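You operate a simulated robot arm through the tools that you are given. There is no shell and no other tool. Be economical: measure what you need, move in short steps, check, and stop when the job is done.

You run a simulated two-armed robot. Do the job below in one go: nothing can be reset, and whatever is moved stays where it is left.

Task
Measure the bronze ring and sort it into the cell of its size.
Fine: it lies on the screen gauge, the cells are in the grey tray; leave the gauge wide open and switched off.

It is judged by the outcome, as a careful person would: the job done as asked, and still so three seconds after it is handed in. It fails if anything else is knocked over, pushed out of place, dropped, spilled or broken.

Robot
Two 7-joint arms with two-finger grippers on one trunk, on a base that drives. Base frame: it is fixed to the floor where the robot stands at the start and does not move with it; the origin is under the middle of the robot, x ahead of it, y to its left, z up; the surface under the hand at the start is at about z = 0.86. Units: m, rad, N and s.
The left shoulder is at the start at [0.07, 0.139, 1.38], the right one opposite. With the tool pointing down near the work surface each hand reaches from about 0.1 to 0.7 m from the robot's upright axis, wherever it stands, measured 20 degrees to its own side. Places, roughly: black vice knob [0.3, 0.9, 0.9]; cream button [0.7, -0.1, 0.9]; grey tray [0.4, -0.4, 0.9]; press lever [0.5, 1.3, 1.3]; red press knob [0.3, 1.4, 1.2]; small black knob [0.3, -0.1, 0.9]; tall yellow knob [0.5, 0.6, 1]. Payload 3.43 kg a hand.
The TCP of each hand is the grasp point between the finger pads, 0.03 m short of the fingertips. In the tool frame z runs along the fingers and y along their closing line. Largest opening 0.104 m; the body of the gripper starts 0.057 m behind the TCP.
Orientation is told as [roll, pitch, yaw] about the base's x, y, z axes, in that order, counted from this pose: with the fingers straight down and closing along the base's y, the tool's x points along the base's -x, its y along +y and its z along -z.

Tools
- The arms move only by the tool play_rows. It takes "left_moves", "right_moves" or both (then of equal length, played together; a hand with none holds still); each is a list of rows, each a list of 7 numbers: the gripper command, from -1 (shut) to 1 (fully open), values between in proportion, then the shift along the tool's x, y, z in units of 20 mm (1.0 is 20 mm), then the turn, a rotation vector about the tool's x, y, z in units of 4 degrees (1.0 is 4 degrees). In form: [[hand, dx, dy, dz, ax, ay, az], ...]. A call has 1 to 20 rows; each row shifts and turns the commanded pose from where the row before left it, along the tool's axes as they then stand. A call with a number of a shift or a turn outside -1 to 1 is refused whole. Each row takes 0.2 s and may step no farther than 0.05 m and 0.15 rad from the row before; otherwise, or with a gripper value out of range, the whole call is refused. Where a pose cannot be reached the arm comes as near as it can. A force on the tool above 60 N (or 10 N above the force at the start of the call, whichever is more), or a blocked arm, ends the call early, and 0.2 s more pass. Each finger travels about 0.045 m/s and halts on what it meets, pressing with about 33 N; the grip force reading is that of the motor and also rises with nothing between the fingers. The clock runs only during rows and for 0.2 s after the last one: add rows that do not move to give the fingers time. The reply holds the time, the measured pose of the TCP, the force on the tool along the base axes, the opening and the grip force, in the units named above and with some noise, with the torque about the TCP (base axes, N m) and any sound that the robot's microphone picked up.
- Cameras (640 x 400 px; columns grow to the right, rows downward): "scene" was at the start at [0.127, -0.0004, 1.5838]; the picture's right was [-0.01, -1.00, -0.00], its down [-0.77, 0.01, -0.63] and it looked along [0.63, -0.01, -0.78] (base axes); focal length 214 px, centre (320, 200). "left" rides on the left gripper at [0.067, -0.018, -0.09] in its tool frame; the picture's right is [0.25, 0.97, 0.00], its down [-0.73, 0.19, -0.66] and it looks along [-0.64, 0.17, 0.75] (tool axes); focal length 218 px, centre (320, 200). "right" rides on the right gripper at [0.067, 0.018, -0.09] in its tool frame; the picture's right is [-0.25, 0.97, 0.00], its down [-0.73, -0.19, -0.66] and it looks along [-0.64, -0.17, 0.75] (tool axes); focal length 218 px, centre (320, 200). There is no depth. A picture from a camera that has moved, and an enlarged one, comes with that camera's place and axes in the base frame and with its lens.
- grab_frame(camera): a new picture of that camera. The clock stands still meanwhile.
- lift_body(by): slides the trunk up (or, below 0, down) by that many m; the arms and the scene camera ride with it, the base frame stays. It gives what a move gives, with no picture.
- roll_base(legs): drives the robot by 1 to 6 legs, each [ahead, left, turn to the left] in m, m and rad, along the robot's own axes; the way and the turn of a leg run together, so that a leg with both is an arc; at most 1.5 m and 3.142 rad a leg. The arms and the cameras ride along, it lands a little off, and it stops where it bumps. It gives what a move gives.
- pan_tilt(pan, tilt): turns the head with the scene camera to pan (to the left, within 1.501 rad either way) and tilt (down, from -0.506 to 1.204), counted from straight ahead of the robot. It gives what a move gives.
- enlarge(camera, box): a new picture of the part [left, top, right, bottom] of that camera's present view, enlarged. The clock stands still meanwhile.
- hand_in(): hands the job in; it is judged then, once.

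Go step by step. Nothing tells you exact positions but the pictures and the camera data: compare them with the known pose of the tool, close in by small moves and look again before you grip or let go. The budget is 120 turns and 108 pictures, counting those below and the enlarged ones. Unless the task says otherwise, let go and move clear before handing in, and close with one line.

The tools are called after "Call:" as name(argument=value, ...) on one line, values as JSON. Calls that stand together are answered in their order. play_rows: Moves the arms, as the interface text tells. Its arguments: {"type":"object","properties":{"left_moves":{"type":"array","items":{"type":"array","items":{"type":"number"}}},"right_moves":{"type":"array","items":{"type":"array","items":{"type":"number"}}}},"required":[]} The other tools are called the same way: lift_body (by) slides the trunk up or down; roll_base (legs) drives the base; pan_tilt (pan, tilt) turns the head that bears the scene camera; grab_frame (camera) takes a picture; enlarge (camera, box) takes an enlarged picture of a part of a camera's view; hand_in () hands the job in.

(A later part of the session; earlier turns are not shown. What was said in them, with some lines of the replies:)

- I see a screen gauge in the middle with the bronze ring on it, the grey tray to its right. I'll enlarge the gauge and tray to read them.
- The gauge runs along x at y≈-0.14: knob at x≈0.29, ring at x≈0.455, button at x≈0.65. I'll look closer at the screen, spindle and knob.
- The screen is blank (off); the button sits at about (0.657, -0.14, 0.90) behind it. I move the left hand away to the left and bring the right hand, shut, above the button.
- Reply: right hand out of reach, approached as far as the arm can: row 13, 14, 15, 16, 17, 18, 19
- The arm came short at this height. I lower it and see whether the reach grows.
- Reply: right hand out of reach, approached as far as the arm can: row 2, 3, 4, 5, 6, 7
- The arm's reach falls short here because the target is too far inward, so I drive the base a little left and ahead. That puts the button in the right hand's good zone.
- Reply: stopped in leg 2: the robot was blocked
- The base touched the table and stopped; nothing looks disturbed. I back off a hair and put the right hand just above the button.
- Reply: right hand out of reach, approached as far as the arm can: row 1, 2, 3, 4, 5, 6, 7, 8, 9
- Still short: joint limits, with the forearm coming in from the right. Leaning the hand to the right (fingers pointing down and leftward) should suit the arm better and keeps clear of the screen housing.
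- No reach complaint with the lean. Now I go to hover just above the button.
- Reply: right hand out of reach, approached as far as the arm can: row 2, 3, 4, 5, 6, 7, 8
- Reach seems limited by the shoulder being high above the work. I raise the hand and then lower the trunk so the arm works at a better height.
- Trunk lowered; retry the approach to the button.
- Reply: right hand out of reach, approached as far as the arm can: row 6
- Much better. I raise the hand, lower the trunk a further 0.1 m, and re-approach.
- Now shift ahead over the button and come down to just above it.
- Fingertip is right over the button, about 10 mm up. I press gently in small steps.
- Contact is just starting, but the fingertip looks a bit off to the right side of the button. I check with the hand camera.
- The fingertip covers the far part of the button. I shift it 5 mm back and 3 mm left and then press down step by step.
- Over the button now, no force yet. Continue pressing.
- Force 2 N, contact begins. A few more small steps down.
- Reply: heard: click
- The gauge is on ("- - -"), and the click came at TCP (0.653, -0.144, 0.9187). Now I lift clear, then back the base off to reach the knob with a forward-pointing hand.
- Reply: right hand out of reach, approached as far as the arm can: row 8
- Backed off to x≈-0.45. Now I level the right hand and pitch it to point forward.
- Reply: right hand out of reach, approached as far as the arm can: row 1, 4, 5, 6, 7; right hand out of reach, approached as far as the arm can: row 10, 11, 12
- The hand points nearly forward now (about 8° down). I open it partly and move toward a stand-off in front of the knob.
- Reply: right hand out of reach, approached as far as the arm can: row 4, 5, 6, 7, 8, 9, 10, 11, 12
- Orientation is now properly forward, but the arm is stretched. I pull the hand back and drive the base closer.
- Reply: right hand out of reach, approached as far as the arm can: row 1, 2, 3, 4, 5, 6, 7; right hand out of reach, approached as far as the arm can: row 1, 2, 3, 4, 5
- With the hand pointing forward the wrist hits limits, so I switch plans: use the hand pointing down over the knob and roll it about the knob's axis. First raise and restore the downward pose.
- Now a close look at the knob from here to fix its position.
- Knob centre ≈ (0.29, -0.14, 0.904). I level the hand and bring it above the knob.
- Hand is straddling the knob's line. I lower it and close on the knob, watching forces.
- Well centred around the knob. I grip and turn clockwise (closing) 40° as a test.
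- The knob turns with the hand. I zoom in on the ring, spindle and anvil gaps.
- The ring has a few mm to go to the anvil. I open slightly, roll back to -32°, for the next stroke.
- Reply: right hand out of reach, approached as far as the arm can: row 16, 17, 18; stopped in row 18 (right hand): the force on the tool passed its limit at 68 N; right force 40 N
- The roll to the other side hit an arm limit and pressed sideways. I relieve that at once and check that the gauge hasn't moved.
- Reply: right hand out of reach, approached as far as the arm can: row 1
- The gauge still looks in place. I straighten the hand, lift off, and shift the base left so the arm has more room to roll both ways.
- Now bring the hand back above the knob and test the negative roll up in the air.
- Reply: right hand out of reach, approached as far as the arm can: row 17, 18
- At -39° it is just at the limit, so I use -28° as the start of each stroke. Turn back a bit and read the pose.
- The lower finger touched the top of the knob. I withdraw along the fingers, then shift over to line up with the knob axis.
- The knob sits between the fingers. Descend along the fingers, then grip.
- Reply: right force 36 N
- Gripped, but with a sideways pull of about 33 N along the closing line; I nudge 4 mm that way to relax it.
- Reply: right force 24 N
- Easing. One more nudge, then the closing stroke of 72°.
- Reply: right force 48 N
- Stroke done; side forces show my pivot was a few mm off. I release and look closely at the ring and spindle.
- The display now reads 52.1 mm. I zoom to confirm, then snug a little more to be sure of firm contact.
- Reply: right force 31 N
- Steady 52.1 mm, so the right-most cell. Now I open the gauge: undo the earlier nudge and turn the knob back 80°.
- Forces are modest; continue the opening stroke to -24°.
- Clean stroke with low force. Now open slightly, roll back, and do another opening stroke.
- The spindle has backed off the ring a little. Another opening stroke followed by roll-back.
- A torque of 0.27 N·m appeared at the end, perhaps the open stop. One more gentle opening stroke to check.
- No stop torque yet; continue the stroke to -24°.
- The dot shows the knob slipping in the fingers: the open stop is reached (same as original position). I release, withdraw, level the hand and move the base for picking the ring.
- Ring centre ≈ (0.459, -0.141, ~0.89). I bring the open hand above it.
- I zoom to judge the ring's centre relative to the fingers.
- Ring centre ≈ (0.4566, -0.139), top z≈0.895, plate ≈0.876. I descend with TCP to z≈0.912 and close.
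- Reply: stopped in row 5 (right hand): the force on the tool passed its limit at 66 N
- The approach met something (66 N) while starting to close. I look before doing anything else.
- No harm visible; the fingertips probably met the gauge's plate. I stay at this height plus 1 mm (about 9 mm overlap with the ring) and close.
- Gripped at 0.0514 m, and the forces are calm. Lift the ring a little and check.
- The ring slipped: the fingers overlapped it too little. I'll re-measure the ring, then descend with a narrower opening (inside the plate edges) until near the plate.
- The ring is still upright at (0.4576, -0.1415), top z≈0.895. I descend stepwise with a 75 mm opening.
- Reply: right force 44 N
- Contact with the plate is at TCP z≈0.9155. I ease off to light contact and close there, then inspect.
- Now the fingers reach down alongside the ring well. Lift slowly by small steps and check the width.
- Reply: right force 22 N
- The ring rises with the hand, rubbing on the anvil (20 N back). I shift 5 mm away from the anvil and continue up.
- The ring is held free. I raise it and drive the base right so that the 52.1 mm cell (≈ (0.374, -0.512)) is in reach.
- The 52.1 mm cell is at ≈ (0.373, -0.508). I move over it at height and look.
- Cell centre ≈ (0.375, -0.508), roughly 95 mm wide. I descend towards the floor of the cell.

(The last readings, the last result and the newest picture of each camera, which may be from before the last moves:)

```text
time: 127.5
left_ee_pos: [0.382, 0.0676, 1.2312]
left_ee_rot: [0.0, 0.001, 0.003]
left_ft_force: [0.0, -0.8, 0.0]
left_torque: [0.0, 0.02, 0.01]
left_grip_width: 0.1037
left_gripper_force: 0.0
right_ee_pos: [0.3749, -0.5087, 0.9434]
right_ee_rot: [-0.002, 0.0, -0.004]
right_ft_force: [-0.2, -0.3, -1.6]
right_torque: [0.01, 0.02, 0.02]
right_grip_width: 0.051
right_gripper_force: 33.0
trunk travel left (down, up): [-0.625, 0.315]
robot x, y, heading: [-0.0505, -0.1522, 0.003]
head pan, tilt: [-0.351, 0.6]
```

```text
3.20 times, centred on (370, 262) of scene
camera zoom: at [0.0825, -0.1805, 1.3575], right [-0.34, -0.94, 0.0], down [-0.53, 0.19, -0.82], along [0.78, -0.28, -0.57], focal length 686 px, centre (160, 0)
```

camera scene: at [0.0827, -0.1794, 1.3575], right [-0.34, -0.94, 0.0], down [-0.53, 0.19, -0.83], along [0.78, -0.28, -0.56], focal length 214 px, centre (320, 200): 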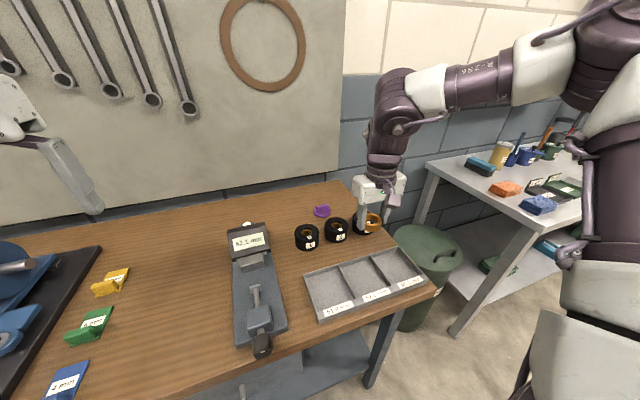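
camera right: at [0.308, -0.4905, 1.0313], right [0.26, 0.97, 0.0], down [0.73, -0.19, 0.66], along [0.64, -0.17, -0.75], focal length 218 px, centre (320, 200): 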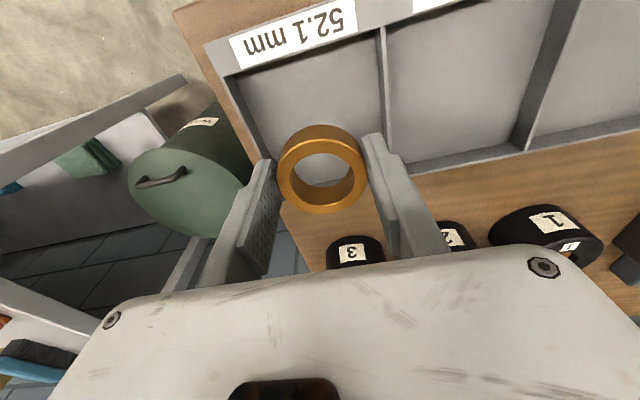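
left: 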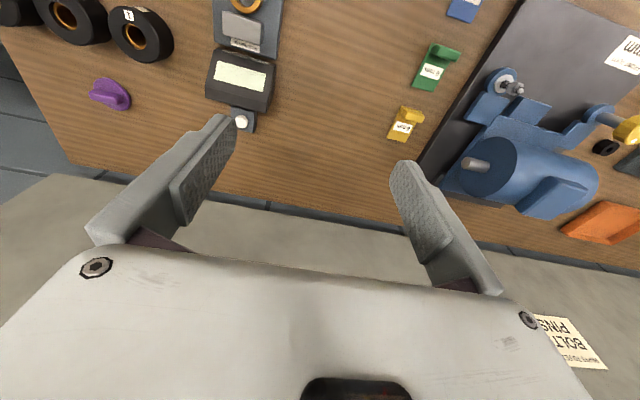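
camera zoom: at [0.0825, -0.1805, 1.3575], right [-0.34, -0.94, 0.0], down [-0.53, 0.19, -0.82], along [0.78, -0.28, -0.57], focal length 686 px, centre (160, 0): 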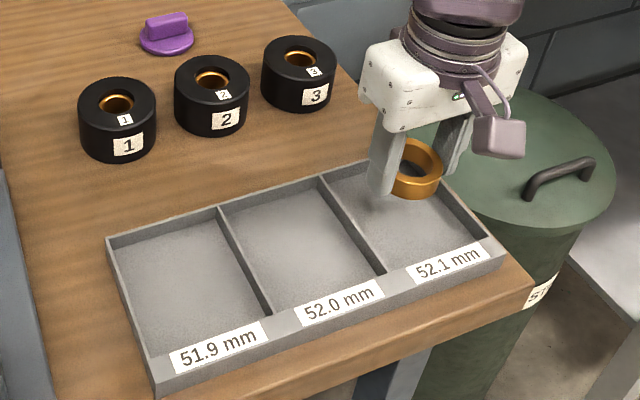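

Still centred. Descend further, then touch down gently.

Call:
play_rows(right_moves=[[-1, 0, 0, 0.8, 0, 0, 0], [-1, 0, 0, 0.8, 0, 0, 0], [-1, 0, 0, 0, 0, 0, 0]])

Call:
grab_frame(camera="right")

Call:
enlarge(camera="scene", box=[350, 220, 440, 300])

```text
time: 128.3
left_ee_pos: [0.3819, 0.0686, 1.2314]
left_ee_rot: [0.001, 0.0, 0.003]
left_ft_force: [-0.6, 0.2, -0.5]
left_torque: [0.02, 0.03, 0.01]
left_grip_width: 0.104
left_gripper_force: 0.0
right_ee_pos: [0.3758, -0.5099, 0.9106]
right_ee_rot: [-0.001, -0.001, -0.005]
right_ft_force: [-0.1, 0.0, -2.3]
right_torque: [-0.02, 0.0, 0.03]
right_grip_width: 0.051
right_gripper_force: 32.6
trunk travel left (down, up): [-0.625, 0.315]
robot x, y, heading: [-0.0515, -0.1499, 0.004]
head pan, tilt: [-0.351, 0.6]
```

```text
27 pictures are left
camera right: at [0.3076, -0.4912, 0.9992], right [0.26, 0.97, 0.0], down [0.73, -0.19, 0.66], along [0.64, -0.17, -0.75], focal length 218 px, centre (320, 200)
```

right: 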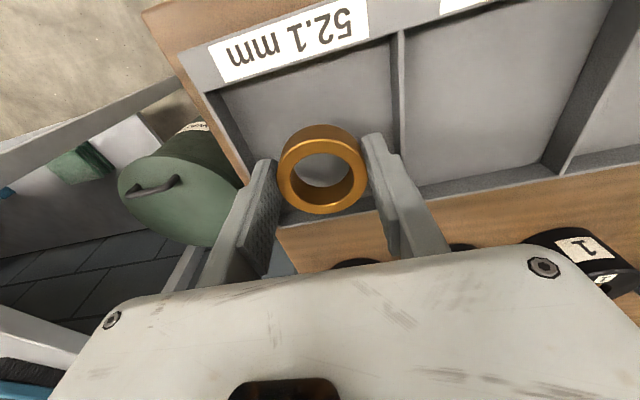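

```text
5.00 times, centred on (395, 260) of scene
camera zoom: at [0.0823, -0.1803, 1.3576], right [-0.34, -0.94, 0.0], down [-0.53, 0.19, -0.83], along [0.78, -0.28, -0.56], focal length 1072 px, centre (-55, -100)
```

zoom: 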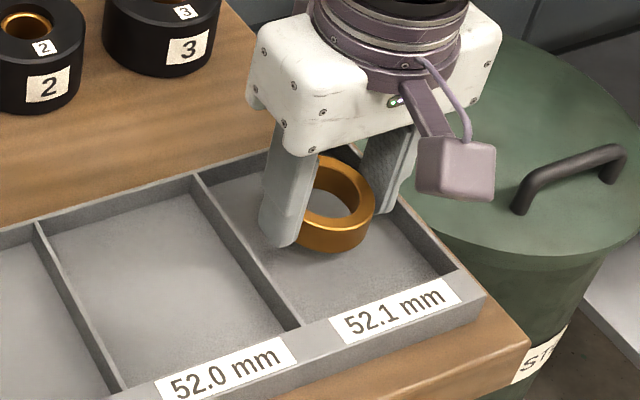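

It looks a bit toward the back of the cell; I shift 8 mm toward the label and continue down.

Call:
play_rows(right_moves=[[-1, 0.4, 0, 0, 0, 0, 0], [-1, 0, 0, 0.25, 0, 0, 0], [-1, 0, 0, 0.2, 0, 0, 0], [-1, 0, 0, 0, 0, 0, 0]])

Call:
play_rows(right_moves=[[-1, 0, 0, 0.12, 0, 0, 0], [-1, 0, 0, 0, 0, 0, 0]])

Call:
enlarge(camera="scene", box=[350, 220, 440, 300])

```text
time: 129.3
left_ee_pos: [0.382, 0.0686, 1.2317]
left_ee_rot: [0.002, 0.0, 0.002]
left_ft_force: [0.4, -0.6, -0.4]
left_torque: [0.01, 0.02, 0.0]
left_grip_width: 0.1039
left_gripper_force: 0.0
right_ee_pos: [0.3659, -0.5083, 0.9029]
right_ee_rot: [0.0, 0.0, -0.003]
right_ft_force: [-0.8, -1.0, -0.6]
right_torque: [-0.02, 0.01, 0.03]
right_grip_width: 0.0513
right_gripper_force: 32.7
trunk travel left (down, up): [-0.625, 0.315]
robot x, y, heading: [-0.0513, -0.153, 0.001]
head pan, tilt: [-0.351, 0.6]
```

```text
time: 129.9
left_ee_pos: [0.383, 0.0664, 1.2317]
left_ee_rot: [0.0, 0.003, 0.002]
left_ft_force: [-0.5, 0.5, -0.7]
left_torque: [0.03, 0.02, 0.0]
left_grip_width: 0.1039
left_gripper_force: 0.0
right_ee_pos: [0.3668, -0.5089, 0.9007]
right_ee_rot: [0.001, -0.003, -0.002]
right_ft_force: [0.6, -0.2, -1.6]
right_torque: [0.01, 0.04, 0.0]
right_grip_width: 0.0512
right_gripper_force: 33.3
trunk travel left (down, up): [-0.625, 0.315]
robot x, y, heading: [-0.0506, -0.1524, -0.002]
head pan, tilt: [-0.351, 0.6]
```

```text
5.00 times, centred on (395, 260) of scene
camera zoom: at [0.0826, -0.1805, 1.3575], right [-0.34, -0.94, 0.0], down [-0.53, 0.19, -0.82], along [0.78, -0.28, -0.57], focal length 1072 px, centre (-55, -100)
```

zoom: 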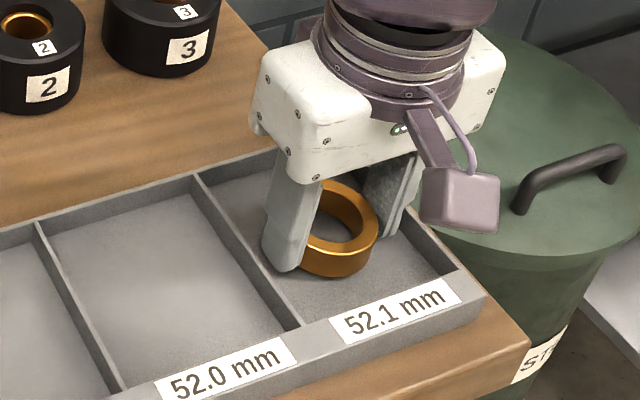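

Still no contact. A few more 2 mm steps.

Call:
play_rows(right_moves=[[-1, 0, 0, 0.12, 0, 0, 0], [-1, 0, 0, 0, 0, 0, 0]])

Call:
play_rows(right_moves=[[-1, 0, 0, 0.1, 0, 0, 0], [-1, 0, 0, 0, 0, 0, 0]])

Call:
enlarge(camera="scene", box=[350, 220, 440, 300])

```text
time: 130.6
left_ee_pos: [0.3824, 0.0672, 1.2318]
left_ee_rot: [0.0, 0.003, 0.003]
left_ft_force: [-0.1, -0.2, 0.5]
left_torque: [-0.01, 0.0, -0.01]
left_grip_width: 0.1038
left_gripper_force: 0.0
right_ee_pos: [0.3687, -0.5081, 0.8973]
right_ee_rot: [-0.001, -0.002, -0.003]
right_ft_force: [-0.4, -0.1, -1.9]
right_torque: [0.0, -0.02, -0.01]
right_grip_width: 0.0513
right_gripper_force: 32.3
trunk travel left (down, up): [-0.625, 0.315]
robot x, y, heading: [-0.0522, -0.1499, 0.003]
head pan, tilt: [-0.351, 0.6]
```

```text
time: 131.2
left_ee_pos: [0.3825, 0.0675, 1.2323]
left_ee_rot: [0.001, 0.0, 0.002]
left_ft_force: [0.2, 0.1, 0.0]
left_torque: [0.04, 0.01, 0.03]
left_grip_width: 0.104
left_gripper_force: 0.0
right_ee_pos: [0.3669, -0.5091, 0.8955]
right_ee_rot: [0.0, -0.001, -0.003]
right_ft_force: [-0.1, -0.2, 1.2]
right_torque: [0.08, 0.08, -0.03]
right_grip_width: 0.0511
right_gripper_force: 33.4
trunk travel left (down, up): [-0.625, 0.315]
robot x, y, heading: [-0.0499, -0.1508, 0.0]
head pan, tilt: [-0.351, 0.6]
```

```text
5.00 times, centred on (395, 260) of scene
camera zoom: at [0.0824, -0.1803, 1.3576], right [-0.34, -0.94, 0.0], down [-0.53, 0.19, -0.82], along [0.78, -0.28, -0.57], focal length 1072 px, centre (-55, -100)
```

zoom: 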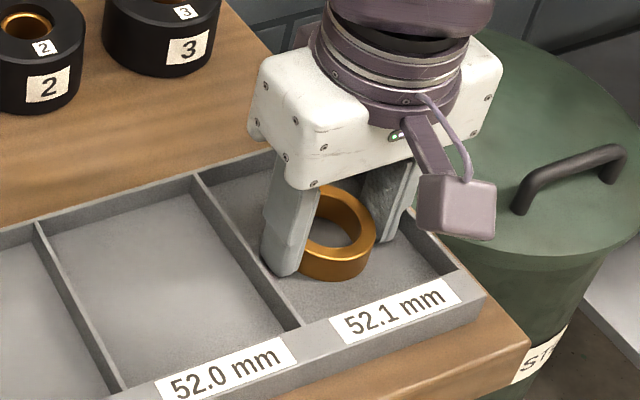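

The ring touches the cell floor. I open just a few mm (divider is close) and lift out.

Call:
play_rows(right_moves=[[0.1, 0, 0, 0, 0, 0, 0], [0.1, 0, 0, 0, 0, 0, 0], [0.1, 0, 0, -0.3, 0, 0, 0], [0.1, 0, 0, -0.6, 0, 0, 0], [0.1, 0, 0, -1, 0, 0, 0], [0.1, 0, 0, -1, 0, 0, 0], [0.1, 0, 0, -1, 0, 0, 0], [0.1, 0, 0, -1, 0, 0, 0], [0.1, 0, 0, -1, 0, 0, 0], [0.1, 0, 0, -1, 0, 0, 0]])

Call:
enlarge(camera="scene", box=[300, 200, 440, 325])

```text
time: 133.3
left_ee_pos: [0.3828, 0.0686, 1.2319]
left_ee_rot: [-0.001, 0.0, 0.002]
left_ft_force: [0.7, 0.3, 0.7]
left_torque: [0.02, 0.02, 0.03]
left_grip_width: 0.1041
left_gripper_force: 0.1
right_ee_pos: [0.3667, -0.5083, 1.0348]
right_ee_rot: [-0.001, -0.001, -0.001]
right_ft_force: [-0.8, 0.6, -0.2]
right_torque: [0.0, 0.02, 0.01]
right_grip_width: 0.0573
right_gripper_force: 0.1
trunk travel left (down, up): [-0.625, 0.315]
robot x, y, heading: [-0.0486, -0.1528, 0.001]
head pan, tilt: [-0.351, 0.6]
```

```text
3.20 times, centred on (370, 262) of scene
camera zoom: at [0.0819, -0.1798, 1.3576], right [-0.34, -0.94, 0.0], down [-0.53, 0.19, -0.83], along [0.78, -0.28, -0.56], focal length 686 px, centre (160, 0)
```

zoom: 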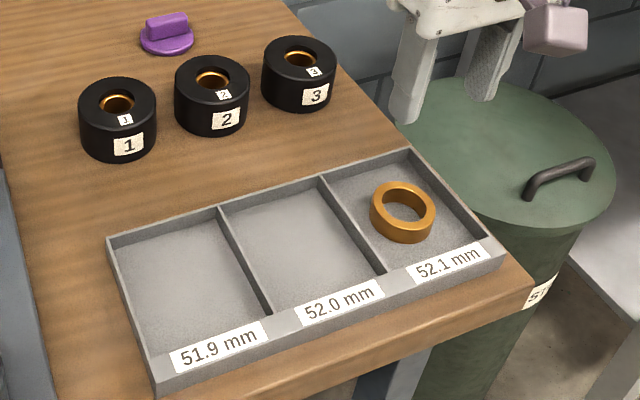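

The ring lies in the 52.1 mm cell. Next I go switch the gauge off: drive back left, shut and lean the hand as before.

Call:
roll_base(legs=[[0, 0.27, 0], [0.1, 0, 0]])

Call:
play_rows(right_moves=[[-1, 0, 0, -0.5, -1, 0, 0], [-1, 0, 0, 0, -1, 0, 0], [-1, 0, 0, 0, -1, 0, 0], [-1, 0, 0, 0, -1, 0, 0], [-1, 0, 0, 0, -1, 0, 0], [-1, 0, 0, 0, -1, 0, 0], [-1, 0, 0, 0, -1, 0, 0], [-1, 0, 0, 0, -1, 0, 0], [-1, 0, 0, 0, 0, 0, 0]])

```text
time: 136.0
left_ee_pos: [0.4807, 0.3349, 1.2323]
left_ee_rot: [-0.002, 0.001, 0.0]
left_ft_force: [0.4, -0.6, -0.8]
left_torque: [-0.03, 0.02, -0.03]
left_grip_width: 0.1039
left_gripper_force: 0.0
right_ee_pos: [0.4635, -0.2394, 1.0346]
right_ee_rot: [0.001, -0.002, -0.005]
right_ft_force: [0.2, 0.1, -1.3]
right_torque: [0.04, 0.0, -0.03]
right_grip_width: 0.0572
right_gripper_force: 0.1
trunk travel left (down, up): [-0.625, 0.315]
robot x, y, heading: [0.0487, 0.1183, -0.006]
head pan, tilt: [-0.351, 0.6]
```

```text
time: 138.0
left_ee_pos: [0.4811, 0.3352, 1.231]
left_ee_rot: [-0.001, 0.0, -0.002]
left_ft_force: [0.2, 0.9, 0.2]
left_torque: [-0.01, 0.04, 0.02]
left_grip_width: 0.1041
left_gripper_force: 0.0
right_ee_pos: [0.4656, -0.241, 1.0435]
right_ee_rot: [0.558, -0.001, -0.005]
right_ft_force: [0.2, 0.1, -0.5]
right_torque: [-0.03, -0.02, -0.01]
right_grip_width: 0.0
right_gripper_force: 33.0
trunk travel left (down, up): [-0.625, 0.315]
robot x, y, heading: [0.0434, 0.115, -0.004]
head pan, tilt: [-0.351, 0.6]
```

Now to the hover point above the button.

Call:
play_rows(right_moves=[[-1, 0, -0.53, 0.85, 0, 0, 0], [-1, 0, -0.53, 0.85, 0, 0, 0], [-1, -0.94, 0.411, 0.258, 0, 0, 0], [-1, -0.94, 0.411, 0.258, 0, 0, 0], [-1, -0.94, 0.411, 0.258, 0, 0, 0], [-1, -0.94, 0.411, 0.258, 0, 0, 0], [-1, -0.94, 0.411, 0.258, 0, 0, 0], [-1, -0.94, 0.411, 0.258, 0, 0, 0], [-1, -0.94, 0.411, 0.258, 0, 0, 0], [-1, -0.94, 0.411, 0.258, 0, 0, 0], [-1, -0.94, 0.411, 0.258, 0, 0, 0], [-1, -0.94, 0.411, 0.258, 0, 0, 0], [-1, 0, -0.53, 0.85, 0, 0, 0], [-1, 0, -0.53, 0.85, 0, 0, 0], [-1, 0, 0, 0, 0, 0, 0]])

Call:
enlarge(camera="right", box=[220, 80, 380, 180])

Call:
grab_frame(camera="scene")

```text
time: 141.2
left_ee_pos: [0.4813, 0.336, 1.2316]
left_ee_rot: [0.0, 0.001, -0.003]
left_ft_force: [0.4, 0.7, 0.0]
left_torque: [-0.05, 0.01, 0.01]
left_grip_width: 0.1041
left_gripper_force: 0.1
right_ee_pos: [0.6527, -0.1452, 0.962]
right_ee_rot: [0.558, -0.001, -0.004]
right_ft_force: [0.1, -0.4, 0.2]
right_torque: [0.01, -0.03, 0.03]
right_grip_width: 0.0
right_gripper_force: 33.3
trunk travel left (down, up): [-0.625, 0.315]
robot x, y, heading: [0.0467, 0.1177, -0.003]
head pan, tilt: [-0.351, 0.6]
```

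```text
4.00 times, centred on (300, 130) of right
camera zoom: at [0.586, -0.177, 1.0468], right [0.26, 0.82, 0.51], down [0.73, -0.51, 0.46], along [0.64, 0.25, -0.73], focal length 873 px, centre (400, 480)
```

zoom: 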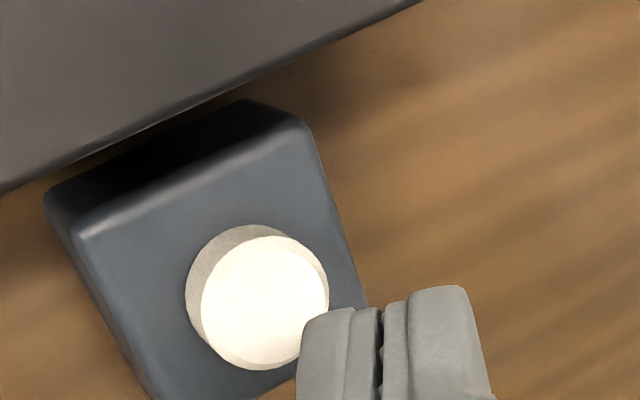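

```text
21 pictures are left
camera scene: at [0.1812, 0.0881, 1.3576], right [-0.35, -0.94, 0.0], down [-0.53, 0.19, -0.83], along [0.77, -0.29, -0.56], focal length 214 px, centre (320, 200)
```

scene: 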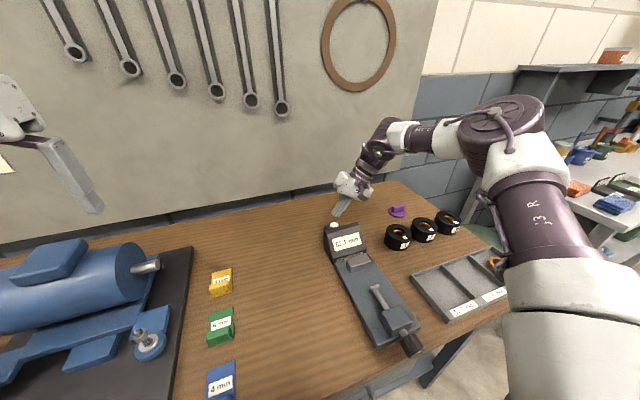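

Pose matches the earlier press line. Descend to just above contact, then press in 2 mm steps until the click.

Call:
play_rows(right_moves=[[-1, 0, -0.28, 0.55, 0, 0, 0], [-1, 0, -0.327, 0.524, 0, 0, 0], [-1, 0, -0.327, 0.524, 0, 0, 0], [-1, 0, 0, 0, 0, 0, 0]])

Call:
play_rows(right_moves=[[-1, 0, -0.053, 0.085, 0, 0, 0], [-1, 0, -0.053, 0.085, 0, 0, 0], [-1, 0, 0, 0, 0, 0, 0]])

```text
time: 142.2
left_ee_pos: [0.482, 0.336, 1.2315]
left_ee_rot: [0.001, 0.0, -0.003]
left_ft_force: [0.2, 1.0, 0.1]
left_torque: [0.03, -0.01, -0.02]
left_grip_width: 0.1038
left_gripper_force: 0.0
right_ee_pos: [0.6533, -0.1433, 0.9262]
right_ee_rot: [0.558, -0.001, -0.006]
right_ft_force: [-0.1, 0.7, -0.2]
right_torque: [-0.03, -0.03, 0.02]
right_grip_width: 0.0
right_gripper_force: 33.3
trunk travel left (down, up): [-0.625, 0.315]
robot x, y, heading: [0.0483, 0.1185, -0.002]
head pan, tilt: [-0.351, 0.6]
```

```text
time: 143.0
left_ee_pos: [0.4825, 0.3347, 1.2309]
left_ee_rot: [0.001, 0.0, -0.002]
left_ft_force: [0.0, -0.5, 0.7]
left_torque: [0.01, 0.02, 0.02]
left_grip_width: 0.1041
left_gripper_force: 0.1
right_ee_pos: [0.6533, -0.1431, 0.9222]
right_ee_rot: [0.558, -0.002, -0.006]
right_ft_force: [0.4, -0.5, 1.8]
right_torque: [-0.01, 0.0, 0.0]
right_grip_width: 0.0
right_gripper_force: 32.8
trunk travel left (down, up): [-0.625, 0.315]
robot x, y, heading: [0.0477, 0.1168, 0.001]
head pan, tilt: [-0.351, 0.6]
```

Contact; two more small steps.

Call:
play_rows(right_moves=[[-1, 0, -0.053, 0.085, 0, 0, 0], [-1, 0, -0.053, 0.085, 0, 0, 0], [-1, 0, 0, 0, 0, 0, 0]])

Call:
enlarge(camera="scene", box=[310, 200, 400, 270])

```text
time: 143.8
left_ee_pos: [0.4803, 0.3351, 1.232]
left_ee_rot: [0.001, 0.0, -0.001]
left_ft_force: [0.6, -0.3, -0.2]
left_torque: [0.01, -0.02, 0.02]
left_grip_width: 0.1038
left_gripper_force: 0.0
right_ee_pos: [0.6539, -0.1429, 0.9191]
right_ee_rot: [0.557, -0.005, -0.005]
right_ft_force: [1.3, 0.1, 6.7]
right_torque: [-0.04, -0.04, 0.01]
right_grip_width: 0.0
right_gripper_force: 32.9
trunk travel left (down, up): [-0.625, 0.315]
robot x, y, heading: [0.0467, 0.1182, -0.004]
head pan, tilt: [-0.351, 0.6]
heard: click
```

```text
5.71 times, centred on (355, 235) of scene
camera zoom: at [0.1808, 0.088, 1.3577], right [-0.35, -0.94, 0.0], down [-0.53, 0.2, -0.83], along [0.77, -0.29, -0.56], focal length 1226 px, centre (120, 0)
```

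zoom: 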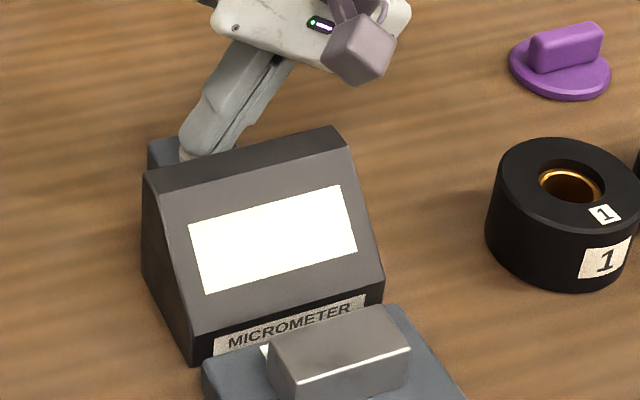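

The screen is blank: switched off. I lift away and take a last look at everything.

Call:
play_rows(right_moves=[[-1, 0, 0.53, -0.85, 0, 0, 0], [-1, 0, 0.53, -0.85, 0, 0, 0], [-1, 0, 0.53, -0.85, 0, 0, 0], [-1, 0, 0.53, -0.85, 0, 0, 0], [-1, 0, 0.53, -0.85, 0, 0, 0], [-1, 0.8, -0.5, -0.3, 0, 0, 0], [-1, 0.8, -0.5, -0.3, 0, 0, 0], [-1, 0.8, -0.5, -0.3, 0, 0, 0], [-1, 0, 0, 0, 0, 0, 0]])

Call:
roll_base(legs=[[-0.2, 0, 0]])

Call:
grab_frame(camera="scene")

Call:
enlarge(camera="scene", box=[310, 160, 510, 290])

```text
time: 145.8
left_ee_pos: [0.4833, 0.3357, 1.2323]
left_ee_rot: [0.0, 0.001, 0.0]
left_ft_force: [-0.3, 0.4, -0.4]
left_torque: [0.0, 0.0, -0.01]
left_grip_width: 0.104
left_gripper_force: 0.1
right_ee_pos: [0.6043, -0.1796, 1.018]
right_ee_rot: [0.559, 0.001, -0.004]
right_ft_force: [-0.4, 0.4, -0.1]
right_torque: [0.03, -0.02, -0.01]
right_grip_width: 0.0
right_gripper_force: 33.4
trunk travel left (down, up): [-0.625, 0.315]
robot x, y, heading: [0.0508, 0.1189, -0.001]
head pan, tilt: [-0.351, 0.6]
```

```text
time: 147.4
left_ee_pos: [0.2817, 0.3341, 1.2316]
left_ee_rot: [-0.001, 0.001, -0.002]
left_ft_force: [-0.2, 0.5, -0.5]
left_torque: [-0.01, 0.0, 0.0]
left_grip_width: 0.104
left_gripper_force: 0.0
right_ee_pos: [0.4077, -0.1771, 1.0159]
right_ee_rot: [0.559, 0.0, -0.005]
right_ft_force: [-0.9, -0.5, 0.4]
right_torque: [0.02, 0.03, 0.0]
right_grip_width: 0.0001
right_gripper_force: 33.0
trunk travel left (down, up): [-0.625, 0.315]
robot x, y, heading: [-0.1494, 0.1216, 0.004]
head pan, tilt: [-0.351, 0.6]
```

```text
19 pictures are left
camera scene: at [-0.0174, 0.0878, 1.3573], right [-0.35, -0.94, 0.0], down [-0.53, 0.2, -0.82], along [0.77, -0.28, -0.57], focal length 214 px, centre (320, 200)
```

scene: 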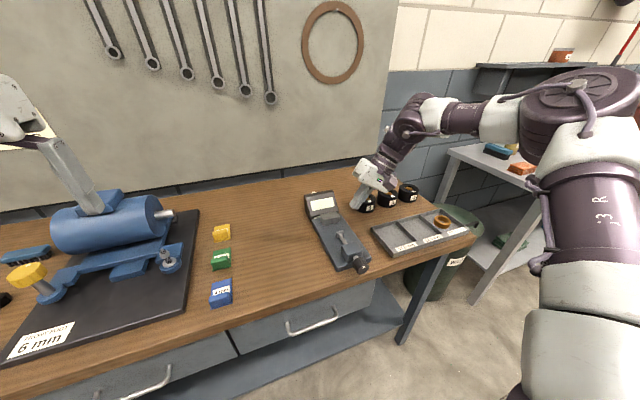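

```text
3.08 times, centred on (410, 225) of scene
camera zoom: at [-0.0174, 0.0878, 1.3573], right [-0.35, -0.94, 0.0], down [-0.53, 0.2, -0.82], along [0.77, -0.28, -0.57], focal length 660 px, centre (43, 123)
```

zoom: 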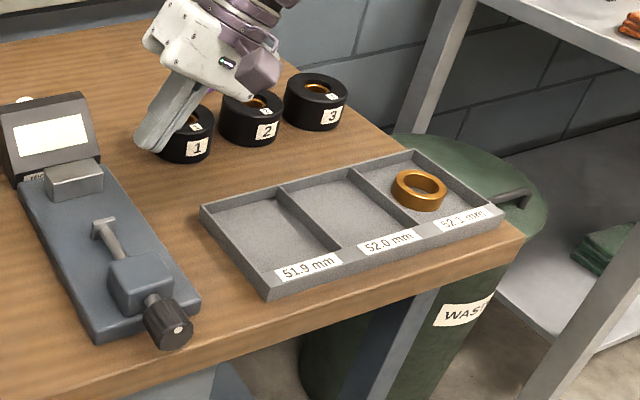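

Everything looks right. One last check that the spindle is really fully back.

Call:
enlarge(camera="scene", box=[305, 185, 385, 280])

```text
4.21 times, centred on (345, 232) of scene
camera zoom: at [-0.0174, 0.0878, 1.3573], right [-0.35, -0.94, 0.0], down [-0.53, 0.2, -0.82], along [0.77, -0.28, -0.57], focal length 903 px, centre (215, 63)
```

zoom: 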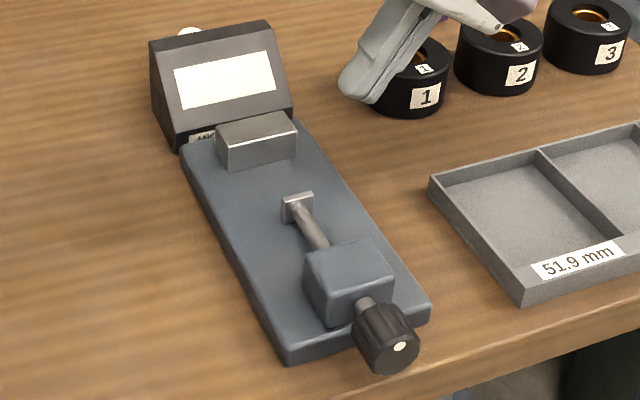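

The knob's dot and the spindle are back where they started. That matches the open stop, where the knob slipped in the fingers on two strokes. The screen is off and the ring is in the 52.1 mm cell, so I hand in.

Call:
hand_in()

```text
The job is handed in.
```

The bronze ring measured 52.1 mm and is in the 52.1 mm cell; the gauge is wide open and switched off.
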